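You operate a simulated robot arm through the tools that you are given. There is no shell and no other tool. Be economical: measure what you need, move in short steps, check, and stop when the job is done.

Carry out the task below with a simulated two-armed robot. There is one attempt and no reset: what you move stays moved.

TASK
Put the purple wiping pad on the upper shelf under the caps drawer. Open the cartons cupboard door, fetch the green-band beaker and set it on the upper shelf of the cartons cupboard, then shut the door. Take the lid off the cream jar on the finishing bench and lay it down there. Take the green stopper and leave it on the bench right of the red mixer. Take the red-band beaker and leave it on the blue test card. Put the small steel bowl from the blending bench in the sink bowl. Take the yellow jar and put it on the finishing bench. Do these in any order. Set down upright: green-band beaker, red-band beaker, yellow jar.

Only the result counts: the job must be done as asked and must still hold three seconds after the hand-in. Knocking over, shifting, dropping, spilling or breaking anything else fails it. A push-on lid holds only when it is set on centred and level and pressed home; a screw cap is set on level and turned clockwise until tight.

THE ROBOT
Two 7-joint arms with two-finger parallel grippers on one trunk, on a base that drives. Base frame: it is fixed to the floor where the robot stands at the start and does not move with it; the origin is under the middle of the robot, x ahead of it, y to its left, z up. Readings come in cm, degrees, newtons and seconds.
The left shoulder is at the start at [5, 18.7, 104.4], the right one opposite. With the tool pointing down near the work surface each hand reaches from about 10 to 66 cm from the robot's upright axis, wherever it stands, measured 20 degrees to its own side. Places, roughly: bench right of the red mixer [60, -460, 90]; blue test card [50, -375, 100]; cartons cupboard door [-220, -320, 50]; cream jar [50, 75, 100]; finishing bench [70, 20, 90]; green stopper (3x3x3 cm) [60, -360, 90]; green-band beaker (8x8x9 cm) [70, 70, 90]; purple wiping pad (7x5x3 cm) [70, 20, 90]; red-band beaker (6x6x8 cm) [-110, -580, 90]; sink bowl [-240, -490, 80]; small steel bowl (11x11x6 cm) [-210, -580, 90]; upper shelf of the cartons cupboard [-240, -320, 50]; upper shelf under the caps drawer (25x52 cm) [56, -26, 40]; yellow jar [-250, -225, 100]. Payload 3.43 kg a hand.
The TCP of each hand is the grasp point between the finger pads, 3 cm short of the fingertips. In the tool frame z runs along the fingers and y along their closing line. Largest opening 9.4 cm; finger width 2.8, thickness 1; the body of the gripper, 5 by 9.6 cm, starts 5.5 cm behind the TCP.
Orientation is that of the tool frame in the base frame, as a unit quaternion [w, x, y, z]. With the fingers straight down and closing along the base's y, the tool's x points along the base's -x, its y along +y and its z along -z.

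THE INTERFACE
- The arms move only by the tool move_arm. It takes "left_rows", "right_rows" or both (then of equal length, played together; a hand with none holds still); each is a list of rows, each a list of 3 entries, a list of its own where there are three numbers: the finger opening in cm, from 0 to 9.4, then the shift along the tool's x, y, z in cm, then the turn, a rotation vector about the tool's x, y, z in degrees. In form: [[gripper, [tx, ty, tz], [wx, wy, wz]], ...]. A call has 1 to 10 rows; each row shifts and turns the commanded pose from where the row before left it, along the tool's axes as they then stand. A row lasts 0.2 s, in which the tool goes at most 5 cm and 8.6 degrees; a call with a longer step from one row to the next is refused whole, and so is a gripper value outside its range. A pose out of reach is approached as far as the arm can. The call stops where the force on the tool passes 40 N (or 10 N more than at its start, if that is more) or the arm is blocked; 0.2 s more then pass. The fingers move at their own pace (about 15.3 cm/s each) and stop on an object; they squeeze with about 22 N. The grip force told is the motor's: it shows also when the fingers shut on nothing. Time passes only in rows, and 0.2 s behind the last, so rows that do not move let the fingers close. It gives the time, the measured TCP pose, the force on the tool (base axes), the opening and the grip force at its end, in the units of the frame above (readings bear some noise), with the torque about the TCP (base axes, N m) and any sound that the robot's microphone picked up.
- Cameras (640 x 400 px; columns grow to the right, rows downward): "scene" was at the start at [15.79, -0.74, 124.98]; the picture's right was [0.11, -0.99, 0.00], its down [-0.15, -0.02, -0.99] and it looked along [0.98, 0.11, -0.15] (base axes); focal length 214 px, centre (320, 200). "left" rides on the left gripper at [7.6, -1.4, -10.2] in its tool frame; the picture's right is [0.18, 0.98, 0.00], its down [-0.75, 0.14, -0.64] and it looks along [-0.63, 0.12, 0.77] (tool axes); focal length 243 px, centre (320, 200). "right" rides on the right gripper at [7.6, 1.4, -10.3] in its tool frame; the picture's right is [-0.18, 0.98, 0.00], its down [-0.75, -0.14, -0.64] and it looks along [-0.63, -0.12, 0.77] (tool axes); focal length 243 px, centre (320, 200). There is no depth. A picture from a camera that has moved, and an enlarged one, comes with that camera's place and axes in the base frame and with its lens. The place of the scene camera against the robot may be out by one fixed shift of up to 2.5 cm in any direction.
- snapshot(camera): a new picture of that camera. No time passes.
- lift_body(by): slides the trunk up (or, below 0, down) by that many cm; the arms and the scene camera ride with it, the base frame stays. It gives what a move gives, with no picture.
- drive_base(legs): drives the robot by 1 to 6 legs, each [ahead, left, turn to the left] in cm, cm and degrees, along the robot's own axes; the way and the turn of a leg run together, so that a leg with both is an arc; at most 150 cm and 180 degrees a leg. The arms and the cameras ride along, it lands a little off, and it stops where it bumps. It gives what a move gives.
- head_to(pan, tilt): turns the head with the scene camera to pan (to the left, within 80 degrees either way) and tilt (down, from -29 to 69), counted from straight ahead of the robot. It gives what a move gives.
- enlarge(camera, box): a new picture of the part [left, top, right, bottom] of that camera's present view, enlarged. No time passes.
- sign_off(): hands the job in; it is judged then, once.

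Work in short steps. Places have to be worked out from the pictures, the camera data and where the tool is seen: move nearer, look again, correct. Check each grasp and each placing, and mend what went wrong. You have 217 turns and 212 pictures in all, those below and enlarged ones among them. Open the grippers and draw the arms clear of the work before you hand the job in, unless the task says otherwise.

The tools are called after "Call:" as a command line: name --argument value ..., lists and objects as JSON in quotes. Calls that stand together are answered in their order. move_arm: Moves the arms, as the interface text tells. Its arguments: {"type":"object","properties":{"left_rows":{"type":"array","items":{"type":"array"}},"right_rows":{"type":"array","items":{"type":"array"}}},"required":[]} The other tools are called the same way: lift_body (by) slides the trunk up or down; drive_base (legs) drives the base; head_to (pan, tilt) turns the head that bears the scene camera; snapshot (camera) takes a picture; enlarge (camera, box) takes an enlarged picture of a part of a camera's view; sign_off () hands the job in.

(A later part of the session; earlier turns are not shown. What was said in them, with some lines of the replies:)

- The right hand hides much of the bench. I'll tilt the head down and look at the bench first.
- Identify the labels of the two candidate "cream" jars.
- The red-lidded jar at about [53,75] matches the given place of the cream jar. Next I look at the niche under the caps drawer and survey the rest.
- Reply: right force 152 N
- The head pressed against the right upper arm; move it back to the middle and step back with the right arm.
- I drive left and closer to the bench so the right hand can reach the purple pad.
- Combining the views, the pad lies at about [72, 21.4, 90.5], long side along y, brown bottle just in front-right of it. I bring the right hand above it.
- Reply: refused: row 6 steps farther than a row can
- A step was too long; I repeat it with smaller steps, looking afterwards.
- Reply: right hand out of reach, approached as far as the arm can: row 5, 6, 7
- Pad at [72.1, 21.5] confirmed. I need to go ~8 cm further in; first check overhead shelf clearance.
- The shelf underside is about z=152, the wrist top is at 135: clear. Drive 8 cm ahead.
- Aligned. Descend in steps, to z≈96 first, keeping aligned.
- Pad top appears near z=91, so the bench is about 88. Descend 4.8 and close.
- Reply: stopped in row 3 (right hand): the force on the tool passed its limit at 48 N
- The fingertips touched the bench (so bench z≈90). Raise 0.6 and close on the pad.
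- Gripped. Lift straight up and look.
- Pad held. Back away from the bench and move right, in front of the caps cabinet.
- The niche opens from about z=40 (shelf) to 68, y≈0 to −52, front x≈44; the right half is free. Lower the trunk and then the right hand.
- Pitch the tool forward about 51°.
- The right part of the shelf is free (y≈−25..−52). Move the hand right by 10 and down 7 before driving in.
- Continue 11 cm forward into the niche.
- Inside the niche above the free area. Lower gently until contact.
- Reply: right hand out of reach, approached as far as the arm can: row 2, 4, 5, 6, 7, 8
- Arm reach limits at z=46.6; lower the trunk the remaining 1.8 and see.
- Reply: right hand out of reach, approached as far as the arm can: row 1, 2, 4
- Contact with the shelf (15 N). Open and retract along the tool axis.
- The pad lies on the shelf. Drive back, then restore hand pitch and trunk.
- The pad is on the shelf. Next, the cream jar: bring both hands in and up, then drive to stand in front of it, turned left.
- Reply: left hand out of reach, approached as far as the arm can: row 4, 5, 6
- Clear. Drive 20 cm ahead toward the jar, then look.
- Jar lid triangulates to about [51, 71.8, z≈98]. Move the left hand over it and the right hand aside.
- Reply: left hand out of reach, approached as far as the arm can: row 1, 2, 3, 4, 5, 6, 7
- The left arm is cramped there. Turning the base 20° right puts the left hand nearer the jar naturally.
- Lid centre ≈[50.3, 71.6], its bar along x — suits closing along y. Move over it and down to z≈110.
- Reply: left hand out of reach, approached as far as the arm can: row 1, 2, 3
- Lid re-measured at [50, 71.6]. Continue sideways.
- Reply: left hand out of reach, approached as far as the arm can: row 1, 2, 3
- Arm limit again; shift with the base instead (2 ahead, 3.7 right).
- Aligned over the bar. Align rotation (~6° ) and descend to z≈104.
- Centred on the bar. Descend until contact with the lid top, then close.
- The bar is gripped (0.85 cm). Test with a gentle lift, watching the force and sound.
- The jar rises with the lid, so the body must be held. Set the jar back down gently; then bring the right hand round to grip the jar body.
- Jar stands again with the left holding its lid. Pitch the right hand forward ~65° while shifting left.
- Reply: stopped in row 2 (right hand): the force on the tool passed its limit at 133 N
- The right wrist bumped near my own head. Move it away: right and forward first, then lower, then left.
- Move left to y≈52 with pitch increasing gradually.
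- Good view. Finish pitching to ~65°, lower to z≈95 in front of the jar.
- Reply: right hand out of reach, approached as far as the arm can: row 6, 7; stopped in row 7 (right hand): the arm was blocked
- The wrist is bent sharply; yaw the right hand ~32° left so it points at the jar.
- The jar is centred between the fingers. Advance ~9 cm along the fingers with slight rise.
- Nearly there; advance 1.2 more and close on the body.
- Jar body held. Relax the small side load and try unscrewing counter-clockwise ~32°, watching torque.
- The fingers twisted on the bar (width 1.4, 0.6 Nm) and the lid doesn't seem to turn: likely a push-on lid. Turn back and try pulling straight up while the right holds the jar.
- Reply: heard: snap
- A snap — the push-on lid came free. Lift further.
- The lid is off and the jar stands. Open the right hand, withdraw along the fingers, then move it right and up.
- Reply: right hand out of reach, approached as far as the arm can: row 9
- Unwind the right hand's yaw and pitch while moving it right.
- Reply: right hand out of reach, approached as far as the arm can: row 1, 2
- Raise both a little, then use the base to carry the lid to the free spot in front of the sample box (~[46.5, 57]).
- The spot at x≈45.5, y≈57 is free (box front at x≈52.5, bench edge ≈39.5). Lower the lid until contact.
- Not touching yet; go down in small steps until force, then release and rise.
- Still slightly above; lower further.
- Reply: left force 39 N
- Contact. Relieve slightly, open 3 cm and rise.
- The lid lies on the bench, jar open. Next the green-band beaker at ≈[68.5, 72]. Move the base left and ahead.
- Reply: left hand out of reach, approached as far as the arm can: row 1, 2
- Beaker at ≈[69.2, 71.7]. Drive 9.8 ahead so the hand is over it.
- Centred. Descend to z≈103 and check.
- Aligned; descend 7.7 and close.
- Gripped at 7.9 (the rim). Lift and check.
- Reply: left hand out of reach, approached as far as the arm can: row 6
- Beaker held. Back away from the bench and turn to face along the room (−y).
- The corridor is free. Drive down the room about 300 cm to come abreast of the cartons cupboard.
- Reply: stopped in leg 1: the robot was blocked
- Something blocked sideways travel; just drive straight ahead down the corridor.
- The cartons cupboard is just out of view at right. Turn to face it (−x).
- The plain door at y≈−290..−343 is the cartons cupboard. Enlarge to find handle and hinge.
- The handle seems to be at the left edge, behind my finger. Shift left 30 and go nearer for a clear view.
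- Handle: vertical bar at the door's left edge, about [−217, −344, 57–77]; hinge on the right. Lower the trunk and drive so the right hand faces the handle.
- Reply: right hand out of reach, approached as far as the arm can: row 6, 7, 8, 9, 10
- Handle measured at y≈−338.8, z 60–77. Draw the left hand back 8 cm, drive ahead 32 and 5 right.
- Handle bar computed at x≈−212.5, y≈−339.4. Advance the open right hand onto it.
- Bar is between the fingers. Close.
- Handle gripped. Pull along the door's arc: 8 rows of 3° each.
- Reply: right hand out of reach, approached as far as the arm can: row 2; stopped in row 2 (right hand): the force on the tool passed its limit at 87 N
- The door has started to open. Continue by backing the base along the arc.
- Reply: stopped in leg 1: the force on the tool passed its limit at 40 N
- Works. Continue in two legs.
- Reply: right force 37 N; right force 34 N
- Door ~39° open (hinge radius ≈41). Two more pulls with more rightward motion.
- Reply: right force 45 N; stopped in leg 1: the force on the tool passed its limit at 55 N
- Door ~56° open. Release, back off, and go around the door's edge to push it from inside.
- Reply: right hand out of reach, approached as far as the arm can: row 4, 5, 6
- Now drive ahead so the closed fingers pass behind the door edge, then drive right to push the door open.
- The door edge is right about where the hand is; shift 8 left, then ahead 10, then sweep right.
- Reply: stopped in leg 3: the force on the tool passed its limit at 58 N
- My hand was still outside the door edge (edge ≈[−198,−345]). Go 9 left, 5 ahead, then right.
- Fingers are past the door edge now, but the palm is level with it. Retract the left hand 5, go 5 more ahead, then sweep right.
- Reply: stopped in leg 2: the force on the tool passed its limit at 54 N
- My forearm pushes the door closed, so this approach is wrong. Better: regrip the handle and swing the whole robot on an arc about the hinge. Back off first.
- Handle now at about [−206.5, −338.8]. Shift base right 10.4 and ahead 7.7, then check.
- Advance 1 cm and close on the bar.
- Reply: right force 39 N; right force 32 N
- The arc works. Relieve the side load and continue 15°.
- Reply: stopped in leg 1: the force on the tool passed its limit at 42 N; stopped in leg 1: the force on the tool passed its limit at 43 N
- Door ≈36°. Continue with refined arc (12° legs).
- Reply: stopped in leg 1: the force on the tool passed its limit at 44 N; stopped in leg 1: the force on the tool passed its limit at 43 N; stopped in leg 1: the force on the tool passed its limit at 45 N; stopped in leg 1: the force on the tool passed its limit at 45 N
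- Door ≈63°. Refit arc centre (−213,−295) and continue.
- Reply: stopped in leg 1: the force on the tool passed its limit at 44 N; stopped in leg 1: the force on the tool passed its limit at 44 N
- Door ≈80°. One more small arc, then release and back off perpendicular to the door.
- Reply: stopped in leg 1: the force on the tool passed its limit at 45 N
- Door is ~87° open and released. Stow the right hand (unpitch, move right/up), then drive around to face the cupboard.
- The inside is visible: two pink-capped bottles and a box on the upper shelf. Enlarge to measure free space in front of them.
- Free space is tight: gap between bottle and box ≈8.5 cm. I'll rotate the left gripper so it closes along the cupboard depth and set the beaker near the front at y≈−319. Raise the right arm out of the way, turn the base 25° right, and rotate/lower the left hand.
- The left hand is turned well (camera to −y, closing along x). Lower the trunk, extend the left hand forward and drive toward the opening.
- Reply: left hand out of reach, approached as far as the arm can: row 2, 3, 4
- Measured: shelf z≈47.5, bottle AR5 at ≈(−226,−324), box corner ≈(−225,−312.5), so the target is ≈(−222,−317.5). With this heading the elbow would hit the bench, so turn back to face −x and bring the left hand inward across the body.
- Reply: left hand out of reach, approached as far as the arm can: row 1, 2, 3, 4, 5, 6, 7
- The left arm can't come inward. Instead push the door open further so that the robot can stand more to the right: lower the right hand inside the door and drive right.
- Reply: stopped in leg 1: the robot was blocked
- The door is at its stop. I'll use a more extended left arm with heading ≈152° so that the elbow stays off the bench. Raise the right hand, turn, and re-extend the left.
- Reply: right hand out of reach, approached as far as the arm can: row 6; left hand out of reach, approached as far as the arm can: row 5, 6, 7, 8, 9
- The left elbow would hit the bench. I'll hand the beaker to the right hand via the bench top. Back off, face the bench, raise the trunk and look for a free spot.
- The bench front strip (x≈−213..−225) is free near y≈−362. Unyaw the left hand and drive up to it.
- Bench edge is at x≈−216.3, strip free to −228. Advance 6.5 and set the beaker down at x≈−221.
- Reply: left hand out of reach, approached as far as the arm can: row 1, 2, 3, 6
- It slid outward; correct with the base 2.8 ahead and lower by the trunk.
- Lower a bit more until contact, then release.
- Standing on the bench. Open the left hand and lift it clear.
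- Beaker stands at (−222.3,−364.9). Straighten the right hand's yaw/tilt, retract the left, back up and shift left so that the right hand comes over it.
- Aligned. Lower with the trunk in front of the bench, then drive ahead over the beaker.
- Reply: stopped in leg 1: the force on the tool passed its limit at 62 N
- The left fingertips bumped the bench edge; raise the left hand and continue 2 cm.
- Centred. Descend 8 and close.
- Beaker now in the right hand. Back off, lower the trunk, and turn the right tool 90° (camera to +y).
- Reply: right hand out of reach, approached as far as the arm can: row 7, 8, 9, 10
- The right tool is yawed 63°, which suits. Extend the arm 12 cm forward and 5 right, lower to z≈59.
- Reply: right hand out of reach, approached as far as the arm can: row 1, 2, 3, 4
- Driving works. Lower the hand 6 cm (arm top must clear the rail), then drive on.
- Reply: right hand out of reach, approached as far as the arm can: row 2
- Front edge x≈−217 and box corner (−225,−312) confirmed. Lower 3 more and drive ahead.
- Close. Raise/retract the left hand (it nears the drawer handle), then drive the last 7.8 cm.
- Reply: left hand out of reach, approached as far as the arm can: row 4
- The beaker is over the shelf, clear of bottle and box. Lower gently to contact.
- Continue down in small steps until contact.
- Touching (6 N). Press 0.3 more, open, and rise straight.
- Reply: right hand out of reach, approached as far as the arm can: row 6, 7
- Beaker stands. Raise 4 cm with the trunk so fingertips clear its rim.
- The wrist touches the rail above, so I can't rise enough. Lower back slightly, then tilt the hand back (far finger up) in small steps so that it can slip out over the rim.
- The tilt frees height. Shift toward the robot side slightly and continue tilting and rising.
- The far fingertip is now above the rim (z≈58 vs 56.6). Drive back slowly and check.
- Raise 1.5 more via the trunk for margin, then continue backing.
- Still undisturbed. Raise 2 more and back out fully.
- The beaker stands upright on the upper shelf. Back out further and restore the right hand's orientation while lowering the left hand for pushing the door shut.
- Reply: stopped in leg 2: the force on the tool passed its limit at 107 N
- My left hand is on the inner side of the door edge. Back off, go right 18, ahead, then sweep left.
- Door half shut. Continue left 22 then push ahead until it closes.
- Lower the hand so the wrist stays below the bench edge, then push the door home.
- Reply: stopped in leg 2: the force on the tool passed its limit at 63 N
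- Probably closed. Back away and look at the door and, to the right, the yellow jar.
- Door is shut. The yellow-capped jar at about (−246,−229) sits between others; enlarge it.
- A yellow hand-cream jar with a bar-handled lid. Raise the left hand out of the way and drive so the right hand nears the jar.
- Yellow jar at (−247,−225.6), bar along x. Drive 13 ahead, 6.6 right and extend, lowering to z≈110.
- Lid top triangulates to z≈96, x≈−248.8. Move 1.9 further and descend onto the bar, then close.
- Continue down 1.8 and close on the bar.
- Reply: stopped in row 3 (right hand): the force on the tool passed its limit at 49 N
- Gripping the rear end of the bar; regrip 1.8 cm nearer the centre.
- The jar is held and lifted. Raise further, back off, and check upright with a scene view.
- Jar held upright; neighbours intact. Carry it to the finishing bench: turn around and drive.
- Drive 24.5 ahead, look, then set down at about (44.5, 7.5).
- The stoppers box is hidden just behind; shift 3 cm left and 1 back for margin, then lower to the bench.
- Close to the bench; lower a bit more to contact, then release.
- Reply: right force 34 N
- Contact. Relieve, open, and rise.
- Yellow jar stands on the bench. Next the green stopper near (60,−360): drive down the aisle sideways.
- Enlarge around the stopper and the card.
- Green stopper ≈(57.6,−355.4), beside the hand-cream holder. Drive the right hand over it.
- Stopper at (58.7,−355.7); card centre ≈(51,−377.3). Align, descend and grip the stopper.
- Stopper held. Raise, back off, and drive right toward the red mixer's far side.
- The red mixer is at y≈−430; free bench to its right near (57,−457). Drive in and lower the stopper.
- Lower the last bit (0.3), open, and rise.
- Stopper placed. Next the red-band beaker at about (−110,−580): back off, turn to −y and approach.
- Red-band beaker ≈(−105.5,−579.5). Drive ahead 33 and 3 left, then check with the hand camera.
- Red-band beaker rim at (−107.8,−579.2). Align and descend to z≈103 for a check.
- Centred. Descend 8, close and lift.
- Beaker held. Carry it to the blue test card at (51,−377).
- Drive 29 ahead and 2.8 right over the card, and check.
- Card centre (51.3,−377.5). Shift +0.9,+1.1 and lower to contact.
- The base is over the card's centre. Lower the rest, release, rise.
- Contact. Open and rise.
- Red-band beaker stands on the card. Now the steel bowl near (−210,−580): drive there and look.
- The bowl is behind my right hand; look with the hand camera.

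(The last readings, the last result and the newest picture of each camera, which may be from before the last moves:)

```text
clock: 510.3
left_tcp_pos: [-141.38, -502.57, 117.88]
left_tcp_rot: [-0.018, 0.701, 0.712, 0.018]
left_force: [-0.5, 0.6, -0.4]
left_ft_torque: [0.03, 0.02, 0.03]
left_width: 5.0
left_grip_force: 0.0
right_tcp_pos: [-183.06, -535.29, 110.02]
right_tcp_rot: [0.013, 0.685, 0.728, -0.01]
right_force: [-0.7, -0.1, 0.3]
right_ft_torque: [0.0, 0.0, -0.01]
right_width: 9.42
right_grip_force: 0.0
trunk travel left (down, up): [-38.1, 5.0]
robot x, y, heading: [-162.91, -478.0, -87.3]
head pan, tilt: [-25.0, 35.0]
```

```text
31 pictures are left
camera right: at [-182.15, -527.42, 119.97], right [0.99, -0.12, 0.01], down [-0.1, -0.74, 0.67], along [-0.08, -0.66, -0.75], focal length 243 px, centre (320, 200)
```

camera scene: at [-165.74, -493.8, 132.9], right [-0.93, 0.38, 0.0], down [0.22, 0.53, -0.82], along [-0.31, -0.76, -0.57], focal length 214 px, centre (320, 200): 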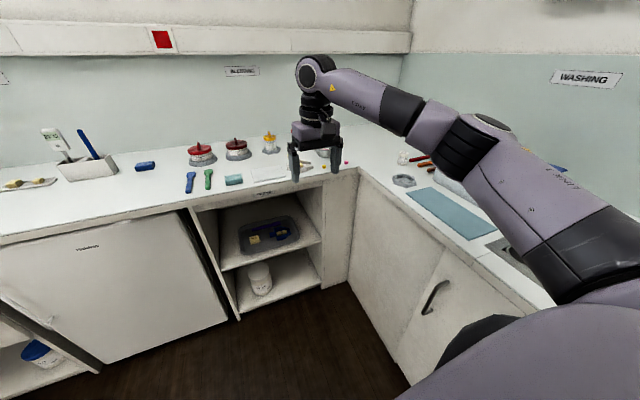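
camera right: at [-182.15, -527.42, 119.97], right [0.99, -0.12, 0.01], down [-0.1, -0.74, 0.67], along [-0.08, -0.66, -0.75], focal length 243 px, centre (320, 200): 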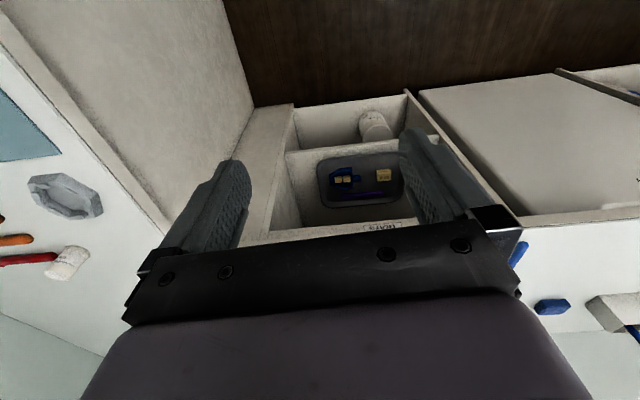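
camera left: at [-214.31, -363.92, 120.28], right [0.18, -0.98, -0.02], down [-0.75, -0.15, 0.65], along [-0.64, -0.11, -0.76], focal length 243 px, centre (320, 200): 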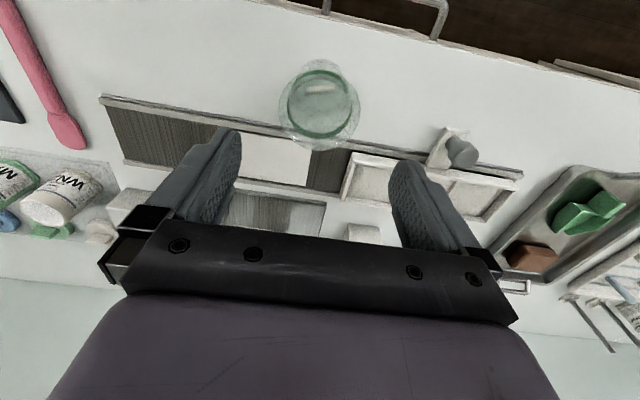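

Drive 20 ahead and 18 right to bring the bowl into the hand's view.

Call:
drive_base --legs '[[20, -18, -2.5]]'

Call:
snapshot --camera "right"

```text
clock: 512.5
left_tcp_pos: [-160.15, -524.34, 117.95]
left_tcp_rot: [-0.018, 0.72, 0.694, 0.018]
left_force: [-0.6, 0.4, 0.6]
left_ft_torque: [0.04, 0.01, -0.01]
left_width: 4.96
left_grip_force: 0.0
right_tcp_pos: [-203.51, -554.87, 110.02]
right_tcp_rot: [0.014, 0.704, 0.71, -0.01]
right_force: [-0.9, 1.0, -0.4]
right_ft_torque: [-0.02, -0.07, 0.01]
right_width: 9.39
right_grip_force: 0.1
trunk travel left (down, up): [-38.1, 5.0]
robot x, y, heading: [-180.89, -498.74, -90.5]
head pan, tilt: [-25.0, 35.0]
```

```text
30 pictures are left
camera right: at [-202.16, -546.97, 119.95], right [0.98, -0.18, 0.01], down [-0.14, -0.73, 0.67], along [-0.11, -0.66, -0.75], focal length 243 px, centre (320, 200)
```

right: 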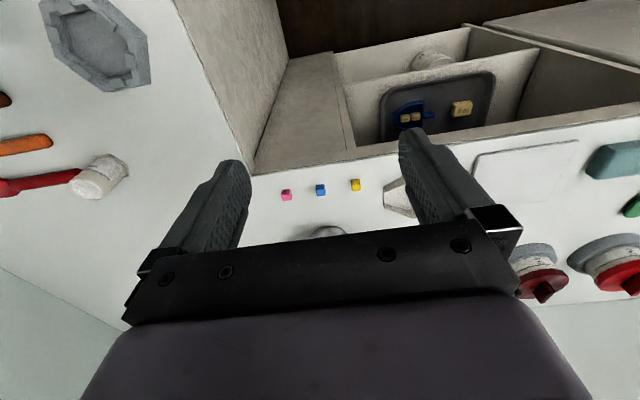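

The bowl's rim shows at about (−206,−577). Advance 12 more.

Call:
drive_base --legs '[[13, -1, 0]]'

Call:
snapshot --camera "right"

```text
clock: 513.8
left_tcp_pos: [-161.23, -537.69, 117.88]
left_tcp_rot: [-0.017, 0.72, 0.693, 0.018]
left_force: [-0.5, -0.4, -0.1]
left_ft_torque: [0.01, 0.01, -0.01]
left_width: 4.98
left_grip_force: 0.1
right_tcp_pos: [-204.68, -568.14, 110.03]
right_tcp_rot: [0.013, 0.704, 0.71, -0.01]
right_force: [0.1, -0.9, -0.3]
right_ft_torque: [0.02, -0.02, 0.01]
right_width: 9.4
right_grip_force: 0.1
trunk travel left (down, up): [-38.1, 5.0]
robot x, y, heading: [-182.21, -511.73, -90.3]
head pan, tilt: [-25.0, 35.0]
```

```text
29 pictures are left
camera right: at [-203.3, -560.18, 119.94], right [0.98, -0.18, 0.01], down [-0.14, -0.73, 0.67], along [-0.11, -0.66, -0.75], focal length 243 px, centre (320, 200)
```

right: 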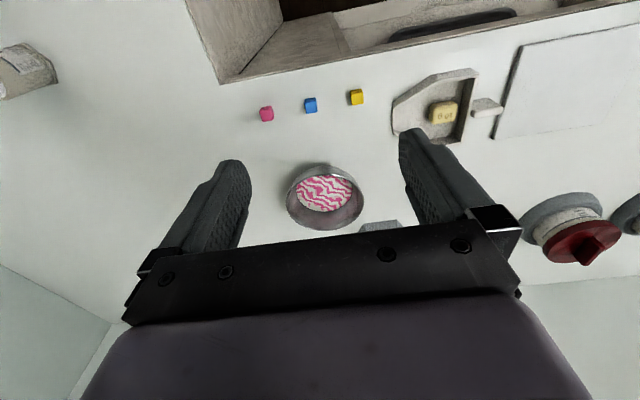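

Bowl centre ≈(−206,−580.5), rim z≈95.5, radius ≈5.3. I'll pinch its −x wall. Drive 12.5 ahead and shift the arm −6.3, then look.

Call:
drive_base --legs '[[12, 0, 0]]'

Call:
move_arm --right_rows '[[5, [0, -3.1, 2], [0, 0, 0]], [5, [0, -3.1, 2], [0, 0, 0]], [5, [0, 0, 2], [0, 0, 0]]]'

Call:
snapshot --camera "right"

```text
clock: 515.1
left_tcp_pos: [-161.39, -549.63, 117.92]
left_tcp_rot: [-0.018, 0.721, 0.692, 0.018]
left_force: [0.3, -0.2, 0.6]
left_ft_torque: [0.02, 0.0, 0.01]
left_width: 5.0
left_grip_force: 0.1
right_tcp_pos: [-204.81, -580.11, 109.85]
right_tcp_rot: [0.013, 0.705, 0.709, -0.01]
right_force: [0.3, -0.5, 0.0]
right_ft_torque: [0.01, -0.01, 0.0]
right_width: 9.38
right_grip_force: 0.0
trunk travel left (down, up): [-38.1, 5.0]
robot x, y, heading: [-181.85, -524.38, -90.3]
head pan, tilt: [-25.0, 35.0]
```

```text
clock: 515.9
left_tcp_pos: [-161.31, -549.55, 117.95]
left_tcp_rot: [-0.018, 0.721, 0.693, 0.018]
left_force: [0.1, 0.6, 1.5]
left_ft_torque: [-0.01, 0.01, 0.03]
left_width: 4.97
left_grip_force: 0.0
right_tcp_pos: [-211.06, -580.22, 103.86]
right_tcp_rot: [0.012, 0.706, 0.708, -0.011]
right_force: [0.1, 1.0, 0.0]
right_ft_torque: [0.01, 0.02, 0.01]
right_width: 5.0
right_grip_force: 0.1
trunk travel left (down, up): [-38.1, 5.0]
robot x, y, heading: [-181.69, -523.97, -90.3]
head pan, tilt: [-25.0, 35.0]
```

```text
28 pictures are left
camera right: at [-209.65, -572.33, 113.8], right [0.98, -0.18, 0.01], down [-0.14, -0.73, 0.67], along [-0.11, -0.66, -0.75], focal length 243 px, centre (320, 200)
```

right: 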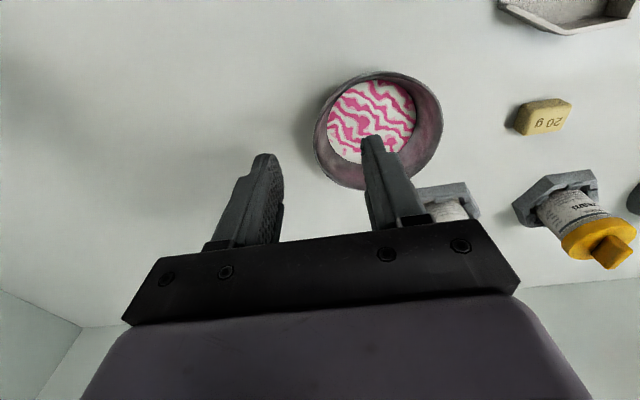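

Bowl centre ≈(−206.4,−582). Shift −1.8 in y, −0.5 in x, descend 8.3 and pinch the wall.

Call:
move_arm --right_rows '[[5, [-1.8, -0.5, 2], [0, 0, 0]], [5, [0, 0, 3], [0, 0, 0]], [5, [0, 0, 2], [0, 0, 0]], [5, [0, 0, 1.2], [0, 0, 0]], [0, [0, 0, 0], [0, 0, 0]], [0, [0, 0, 0], [0, 0, 0]], [0, [0, 0, 0], [0, 0, 0]]]'

Call:
snapshot --camera "right"

```text
clock: 517.5
left_tcp_pos: [-161.43, -549.56, 117.99]
left_tcp_rot: [-0.017, 0.721, 0.693, 0.018]
left_force: [0.7, 0.3, 0.6]
left_ft_torque: [0.0, -0.03, -0.03]
left_width: 4.99
left_grip_force: 0.0
right_tcp_pos: [-211.4, -582.2, 95.95]
right_tcp_rot: [0.015, 0.704, 0.709, -0.011]
right_force: [-0.8, 0.3, 8.8]
right_ft_torque: [0.3, -0.54, 0.06]
right_width: 0.9
right_grip_force: 22.3
trunk travel left (down, up): [-38.1, 5.0]
robot x, y, heading: [-181.87, -524.17, -90.7]
head pan, tilt: [-25.0, 35.0]
```

```text
27 pictures are left
camera right: at [-209.93, -574.34, 105.93], right [0.98, -0.18, 0.01], down [-0.14, -0.73, 0.67], along [-0.11, -0.66, -0.74], focal length 243 px, centre (320, 200)
```

right: 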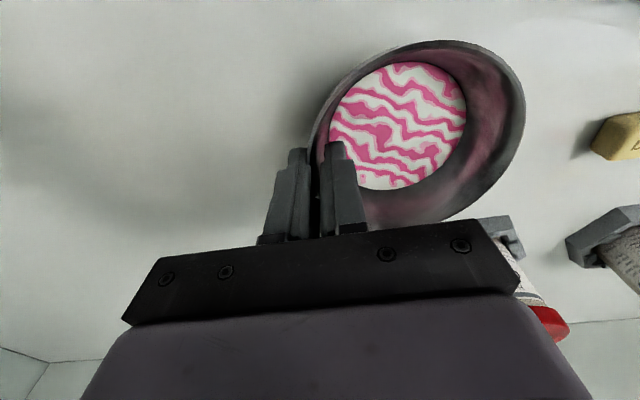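

Wall gripped. Lift slowly and check for tilt.

Call:
move_arm --right_rows '[[0, [0, 0, -1], [0, 0, 0]], [0, [0, 0, -2], [0, 0, 0]], [0, [0, 0, -3], [0, 0, 0]], [0, [0, 0, -4], [0, 0, 0]], [0, [0, 0, -4], [0, 0, 0]]]'

Call:
snapshot --camera "right"

```text
clock: 518.7
left_tcp_pos: [-161.44, -549.56, 117.9]
left_tcp_rot: [-0.018, 0.721, 0.693, 0.018]
left_force: [-0.2, 0.3, 0.2]
left_ft_torque: [0.0, -0.02, 0.02]
left_width: 5.01
left_grip_force: 0.0
right_tcp_pos: [-211.47, -581.71, 109.78]
right_tcp_rot: [0.013, 0.705, 0.709, -0.011]
right_force: [-0.8, -0.5, -1.4]
right_ft_torque: [-0.03, 0.11, -0.01]
right_width: 0.35
right_grip_force: 22.5
trunk travel left (down, up): [-38.1, 5.0]
robot x, y, heading: [-181.8, -523.84, -90.5]
head pan, tilt: [-25.0, 35.0]
```

```text
26 pictures are left
camera right: at [-210.16, -573.86, 119.85], right [0.98, -0.18, 0.01], down [-0.14, -0.73, 0.67], along [-0.11, -0.66, -0.75], focal length 243 px, centre (320, 200)
```

right: 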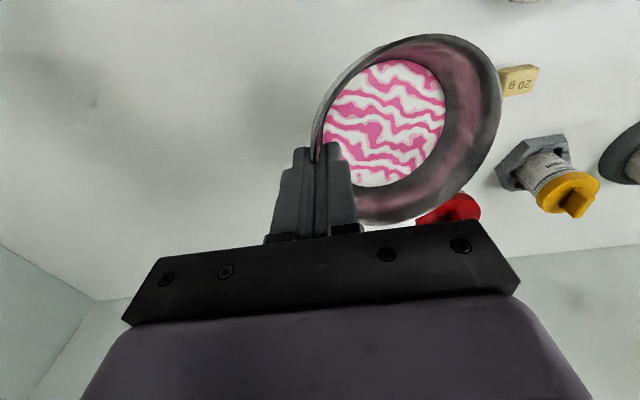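

Bowl held. Back away, turn to face the sink bench (−x), and approach part-way.

Call:
drive_base --legs '[[-50, 0, 0], [0, 50, 0], [0, 0, -89.5], [0, 38, 0], [15, 0, 0]]'

Call:
head_to --pan -10 --tilt 35

Call:
snapshot --camera "scene"

```text
clock: 534.4
left_tcp_pos: [-171.35, -532.62, 117.9]
left_tcp_rot: [0.001, 1.0, -0.013, 0.025]
left_force: [0.1, -0.7, -0.8]
left_ft_torque: [-0.01, -0.05, 0.01]
left_width: 5.01
left_grip_force: 0.1
right_tcp_pos: [-204.35, -482.88, 109.72]
right_tcp_rot: [0.002, 1.0, 0.009, -0.017]
right_force: [0.4, -0.2, -1.5]
right_ft_torque: [0.08, -0.03, 0.04]
right_width: 0.25
right_grip_force: 22.3
trunk travel left (down, up): [-38.1, 5.0]
robot x, y, heading: [-145.92, -511.9, -179.5]
head pan, tilt: [-25.0, 35.0]
```

```text
clock: 535.2
left_tcp_pos: [-171.38, -532.63, 117.89]
left_tcp_rot: [0.0, 1.0, -0.013, 0.026]
left_force: [0.8, 0.3, 0.2]
left_ft_torque: [0.0, -0.04, 0.02]
left_width: 5.03
left_grip_force: 0.0
right_tcp_pos: [-204.23, -483.11, 109.77]
right_tcp_rot: [0.001, 1.0, 0.01, -0.017]
right_force: [-0.4, -1.0, -1.9]
right_ft_torque: [0.05, 0.01, 0.01]
right_width: 0.27
right_grip_force: 22.1
trunk travel left (down, up): [-38.1, 5.0]
robot x, y, heading: [-146.0, -511.75, -179.5]
head pan, tilt: [-10.0, 35.0]
```

```text
25 pictures are left
camera scene: at [-159.69, -512.04, 132.9], right [0.17, 0.99, 0.0], down [0.57, -0.1, -0.82], along [-0.81, 0.14, -0.57], focal length 214 px, centre (320, 200)
```

scene: 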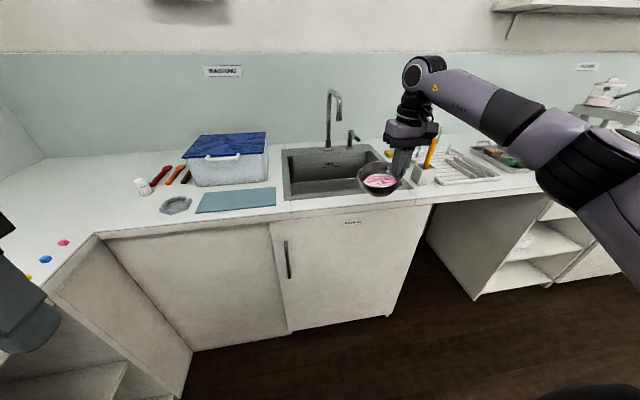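

Sink spans x≈−223..−264, y≈−515..−477; tap at the back. Target bowl centre ≈(−238,−497): drive ahead 33.5 and 8 left.

Call:
drive_base --legs '[[33.5, 8.5, 0]]'

Call:
snapshot --camera "right"

```text
clock: 537.4
left_tcp_pos: [-204.73, -540.98, 117.92]
left_tcp_rot: [0.0, 1.0, -0.017, 0.025]
left_force: [-0.6, 0.1, 0.4]
left_ft_torque: [-0.02, 0.02, 0.0]
left_width: 5.0
left_grip_force: 0.1
right_tcp_pos: [-237.29, -491.18, 109.8]
right_tcp_rot: [0.002, 1.0, 0.006, -0.017]
right_force: [0.2, 0.9, -2.0]
right_ft_torque: [0.08, -0.03, 0.0]
right_width: 0.25
right_grip_force: 21.9
trunk travel left (down, up): [-38.1, 5.0]
robot x, y, heading: [-179.08, -520.27, 179.8]
head pan, tilt: [-10.0, 35.0]
```

```text
24 pictures are left
camera right: at [-229.35, -492.5, 119.77], right [-0.17, -0.98, 0.01], down [-0.73, 0.14, 0.67], along [-0.66, 0.11, -0.75], focal length 243 px, centre (320, 200)
```

right: 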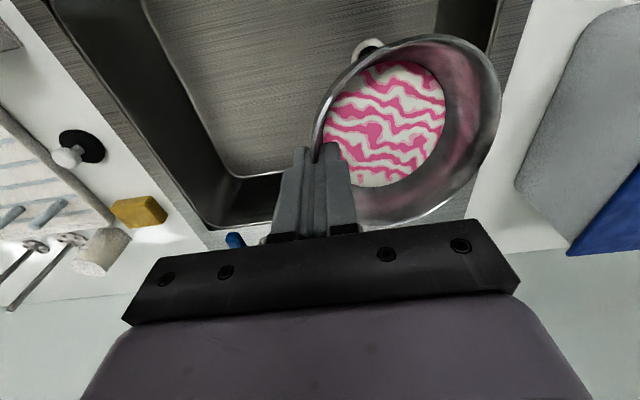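

The sink's inner extent is y≈−510..−466, so shift 7 cm right (+y), 2 ahead, then lower in.

Call:
drive_base --legs '[[2, -7, 0]]'

Call:
move_arm --right_rows '[[0, [0, 0, 4], [0, 0, 0]], [0, [0, 0, 4], [0, 0, 0]], [0, [0, 0, 4], [0, 0, 0]], [0, [0, 0, 3], [0, 0, 0]], [0, [0, 0, 3], [0, 0, 0]]]'

Call:
snapshot --camera "right"

```text
clock: 538.7
left_tcp_pos: [-206.74, -534.02, 117.79]
left_tcp_rot: [0.001, 1.0, -0.017, 0.025]
left_force: [0.2, 0.5, 0.2]
left_ft_torque: [-0.03, 0.03, 0.0]
left_width: 4.99
left_grip_force: 0.0
right_tcp_pos: [-239.4, -483.94, 109.87]
right_tcp_rot: [0.003, 1.0, 0.005, -0.017]
right_force: [0.2, 0.4, -1.5]
right_ft_torque: [0.08, 0.01, -0.04]
right_width: 0.29
right_grip_force: 22.1
trunk travel left (down, up): [-38.1, 5.0]
robot x, y, heading: [-180.91, -513.27, 179.7]
head pan, tilt: [-10.0, 35.0]
```

```text
clock: 539.9
left_tcp_pos: [-206.8, -534.09, 117.9]
left_tcp_rot: [0.0, 1.0, -0.017, 0.026]
left_force: [0.3, -1.0, 0.3]
left_ft_torque: [-0.01, 0.0, -0.01]
left_width: 5.0
left_grip_force: 0.0
right_tcp_pos: [-239.91, -484.09, 91.79]
right_tcp_rot: [0.002, 1.0, 0.005, -0.017]
right_force: [0.0, -0.1, -2.5]
right_ft_torque: [0.08, -0.04, 0.0]
right_width: 0.26
right_grip_force: 22.1
trunk travel left (down, up): [-38.1, 5.0]
robot x, y, heading: [-180.91, -513.6, 180.0]
head pan, tilt: [-10.0, 35.0]
```

```text
23 pictures are left
camera right: at [-231.84, -485.52, 101.76], right [-0.17, -0.98, 0.01], down [-0.73, 0.14, 0.67], along [-0.66, 0.11, -0.75], focal length 243 px, centre (320, 200)
```

right: 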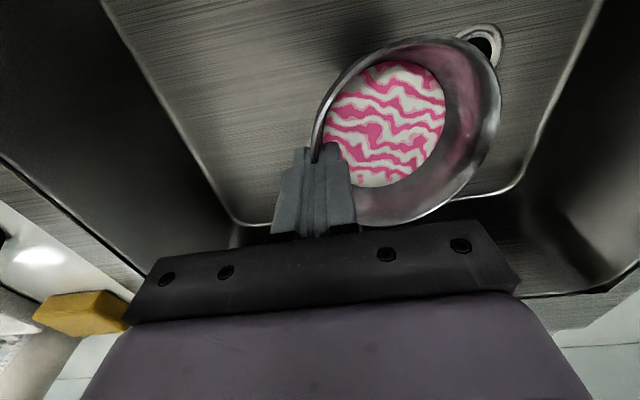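

Well inside the sink. Lower in small steps until contact.

Call:
move_arm --right_rows '[[0, [0, 0, 1.5], [0, 0, 0]], [0, [0, 0, 1.5], [0, 0, 0]], [0, [0, 0, 1], [0, 0, 0]], [0, [0, 0, 1], [0, 0, 0]], [0, [0, 0, 0.7], [0, 0, 0]], [0, [0, 0, 0.7], [0, 0, 0]]]'

Call:
snapshot --camera "right"

```text
clock: 541.3
left_tcp_pos: [-206.9, -534.08, 117.8]
left_tcp_rot: [0.001, 1.0, -0.018, 0.025]
left_force: [-0.2, -0.7, -0.1]
left_ft_torque: [-0.01, 0.02, 0.01]
left_width: 5.0
left_grip_force: 0.0
right_tcp_pos: [-240.06, -484.31, 85.5]
right_tcp_rot: [0.002, 1.0, 0.006, -0.016]
right_force: [0.5, -0.5, -2.3]
right_ft_torque: [0.06, 0.0, -0.01]
right_width: 0.27
right_grip_force: 22.1
trunk travel left (down, up): [-38.1, 5.0]
robot x, y, heading: [-180.87, -513.39, 179.7]
head pan, tilt: [-10.0, 35.0]
```

```text
22 pictures are left
camera right: at [-232.04, -485.66, 95.43], right [-0.17, -0.98, 0.01], down [-0.73, 0.14, 0.67], along [-0.66, 0.11, -0.75], focal length 243 px, centre (320, 200)
```

right: 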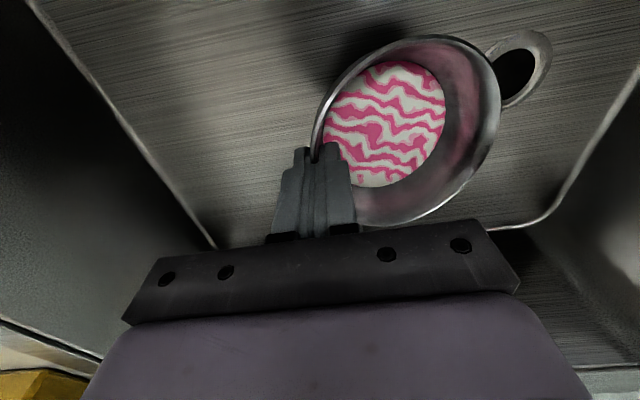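

No contact yet; continue down.

Call:
move_arm --right_rows '[[0, [0, 0, 1], [0, 0, 0]], [0, [0, 0, 1], [0, 0, 0]], [0, [0, 0, 0.7], [0, 0, 0]], [0, [0, 0, 0.7], [0, 0, 0]], [0, [0, 0, 0.7], [0, 0, 0]], [0, [0, 0, 0.7], [0, 0, 0]]]'

Call:
snapshot --camera "right"

```text
clock: 542.7
left_tcp_pos: [-206.82, -534.07, 117.96]
left_tcp_rot: [0.001, 1.0, -0.017, 0.025]
left_force: [-0.2, 0.3, 0.4]
left_ft_torque: [0.01, -0.03, -0.02]
left_width: 5.0
left_grip_force: 0.1
right_tcp_pos: [-240.35, -484.15, 81.04]
right_tcp_rot: [0.002, 1.0, 0.005, -0.02]
right_force: [-2.9, 3.1, 15.4]
right_ft_torque: [-0.52, -0.28, 0.0]
right_width: 0.66
right_grip_force: 21.6
trunk travel left (down, up): [-38.1, 5.0]
robot x, y, heading: [-181.39, -513.34, 179.7]
head pan, tilt: [-10.0, 35.0]
```

```text
21 pictures are left
camera right: at [-232.25, -485.52, 90.86], right [-0.17, -0.98, 0.01], down [-0.73, 0.14, 0.67], along [-0.66, 0.11, -0.74], focal length 243 px, centre (320, 200)
```

right: 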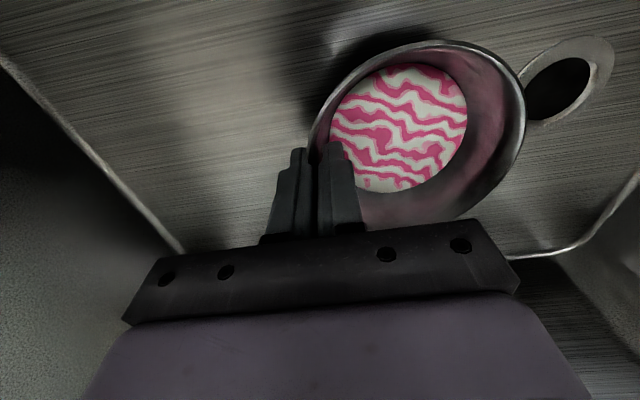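

The bowl has settled flat on the sink floor. Open slightly and rise straight.

Call:
move_arm --right_rows '[[4.5, [0, 0, 0], [0, 0, 0]], [4.5, [0, 0, 0], [0, 0, 0]], [4.5, [0, 0, -2], [0, 0, 0]], [4.5, [0, 0, -4], [0, 0, 0]], [4.5, [0, 0, -4], [0, 0, 0]], [4.5, [0, 0, -4], [0, 0, 0]], [4.5, [0, 0, -4], [0, 0, 0]], [4.5, [0, 0, -4], [0, 0, 0]], [4.5, [0, 0, -4], [0, 0, 0]]]'

Call:
snapshot --camera "right"

```text
clock: 544.7
left_tcp_pos: [-206.75, -534.09, 117.99]
left_tcp_rot: [0.001, 1.0, -0.017, 0.024]
left_force: [0.0, -0.3, 0.7]
left_ft_torque: [-0.01, -0.01, -0.01]
left_width: 5.01
left_grip_force: 0.0
right_tcp_pos: [-239.19, -484.23, 106.9]
right_tcp_rot: [0.002, 1.0, 0.006, -0.018]
right_force: [0.5, -0.2, 0.6]
right_ft_torque: [-0.02, -0.03, 0.0]
right_width: 4.49
right_grip_force: 0.1
trunk travel left (down, up): [-38.1, 5.0]
robot x, y, heading: [-181.13, -513.53, 179.8]
head pan, tilt: [-10.0, 35.0]
```

```text
20 pictures are left
camera right: at [-231.21, -485.58, 116.86], right [-0.17, -0.98, 0.01], down [-0.73, 0.14, 0.67], along [-0.66, 0.11, -0.74], focal length 243 px, centre (320, 200)
```

right: 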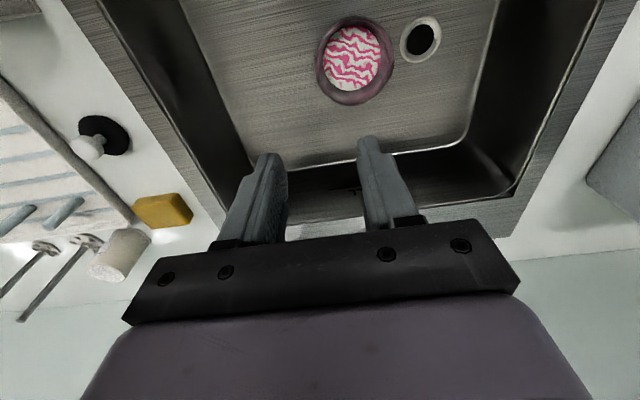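

Bowl is in the sink. Back away and do a final check that the cupboard door is still shut.

Call:
drive_base --legs '[[-70, 0, 0]]'

Call:
head_to --pan -40 --tilt 25

Call:
snapshot --camera "scene"

```text
clock: 548.5
left_tcp_pos: [-136.64, -534.16, 117.92]
left_tcp_rot: [0.0, 1.0, -0.011, 0.024]
left_force: [0.9, 0.5, -0.5]
left_ft_torque: [0.02, -0.01, 0.01]
left_width: 4.99
left_grip_force: 0.0
right_tcp_pos: [-169.78, -484.71, 106.79]
right_tcp_rot: [0.002, 1.0, 0.011, -0.018]
right_force: [-0.3, -0.5, 0.0]
right_ft_torque: [0.01, -0.03, -0.03]
right_width: 4.48
right_grip_force: 0.2
trunk travel left (down, up): [-38.1, 5.0]
robot x, y, heading: [-111.27, -513.49, -179.6]
head pan, tilt: [-10.0, 35.0]
```

```text
clock: 549.5
left_tcp_pos: [-136.66, -534.18, 117.9]
left_tcp_rot: [0.0, 1.0, -0.011, 0.024]
left_force: [-0.6, 0.0, -0.6]
left_ft_torque: [0.01, -0.02, 0.0]
left_width: 5.0
left_grip_force: 0.1
right_tcp_pos: [-169.82, -484.72, 106.84]
right_tcp_rot: [0.002, 1.0, 0.012, -0.017]
right_force: [0.6, 0.2, 1.0]
right_ft_torque: [0.04, -0.01, -0.01]
right_width: 4.52
right_grip_force: 0.1
trunk travel left (down, up): [-38.1, 5.0]
robot x, y, heading: [-111.34, -513.03, -179.7]
head pan, tilt: [-40.0, 25.0]
```

```text
19 pictures are left
camera scene: at [-123.55, -509.12, 134.48], right [0.63, 0.77, 0.0], down [0.33, -0.27, -0.91], along [-0.7, 0.58, -0.42], focal length 214 px, centre (320, 200)
```

scene: 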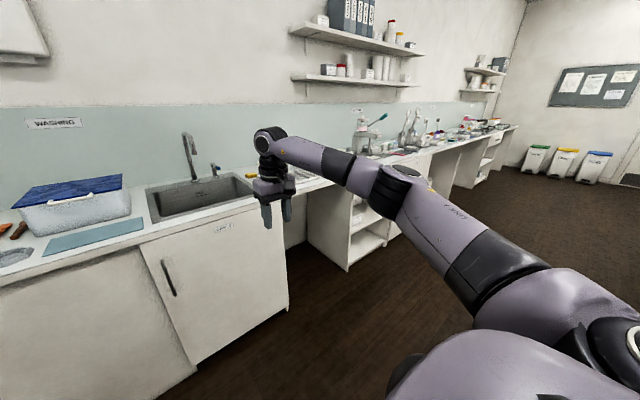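

The door does not stick out and both hands are empty and clear of everything, so I hand the job in.

Call:
sign_off

```text
The job is handed in.
```

I carried out all seven parts of the task and handed the job in; the pictures showed each item in place. I didn't see how it was judged.

- **Purple pad:** it lies on the upper shelf under the caps drawer.
- **Cream jar:** the lid is off and lies on the finishing bench in front of the sample box.
- **Green-band beaker:** it stands upright on the upper shelf of the cartons cupboard. The door looked shut when I had closed it; in the last view it was partly hidden by the arm but did not stick out.
- **Green stopper:** it is on the bench just right of the red mixer.
- **Red-band beaker:** it stands upright on the blue test card.
- **Steel bowl:** it sits flat in the sink bowl. It tilted somewhat while I carried it, and I saw nothing spill.
- **Yellow jar:** it stands upright on the finishing bench with its lid on.

Along the way my arms bumped the robot's own head, the cupboard door and a bench edge. I saw nothing else knocked over or shifted.
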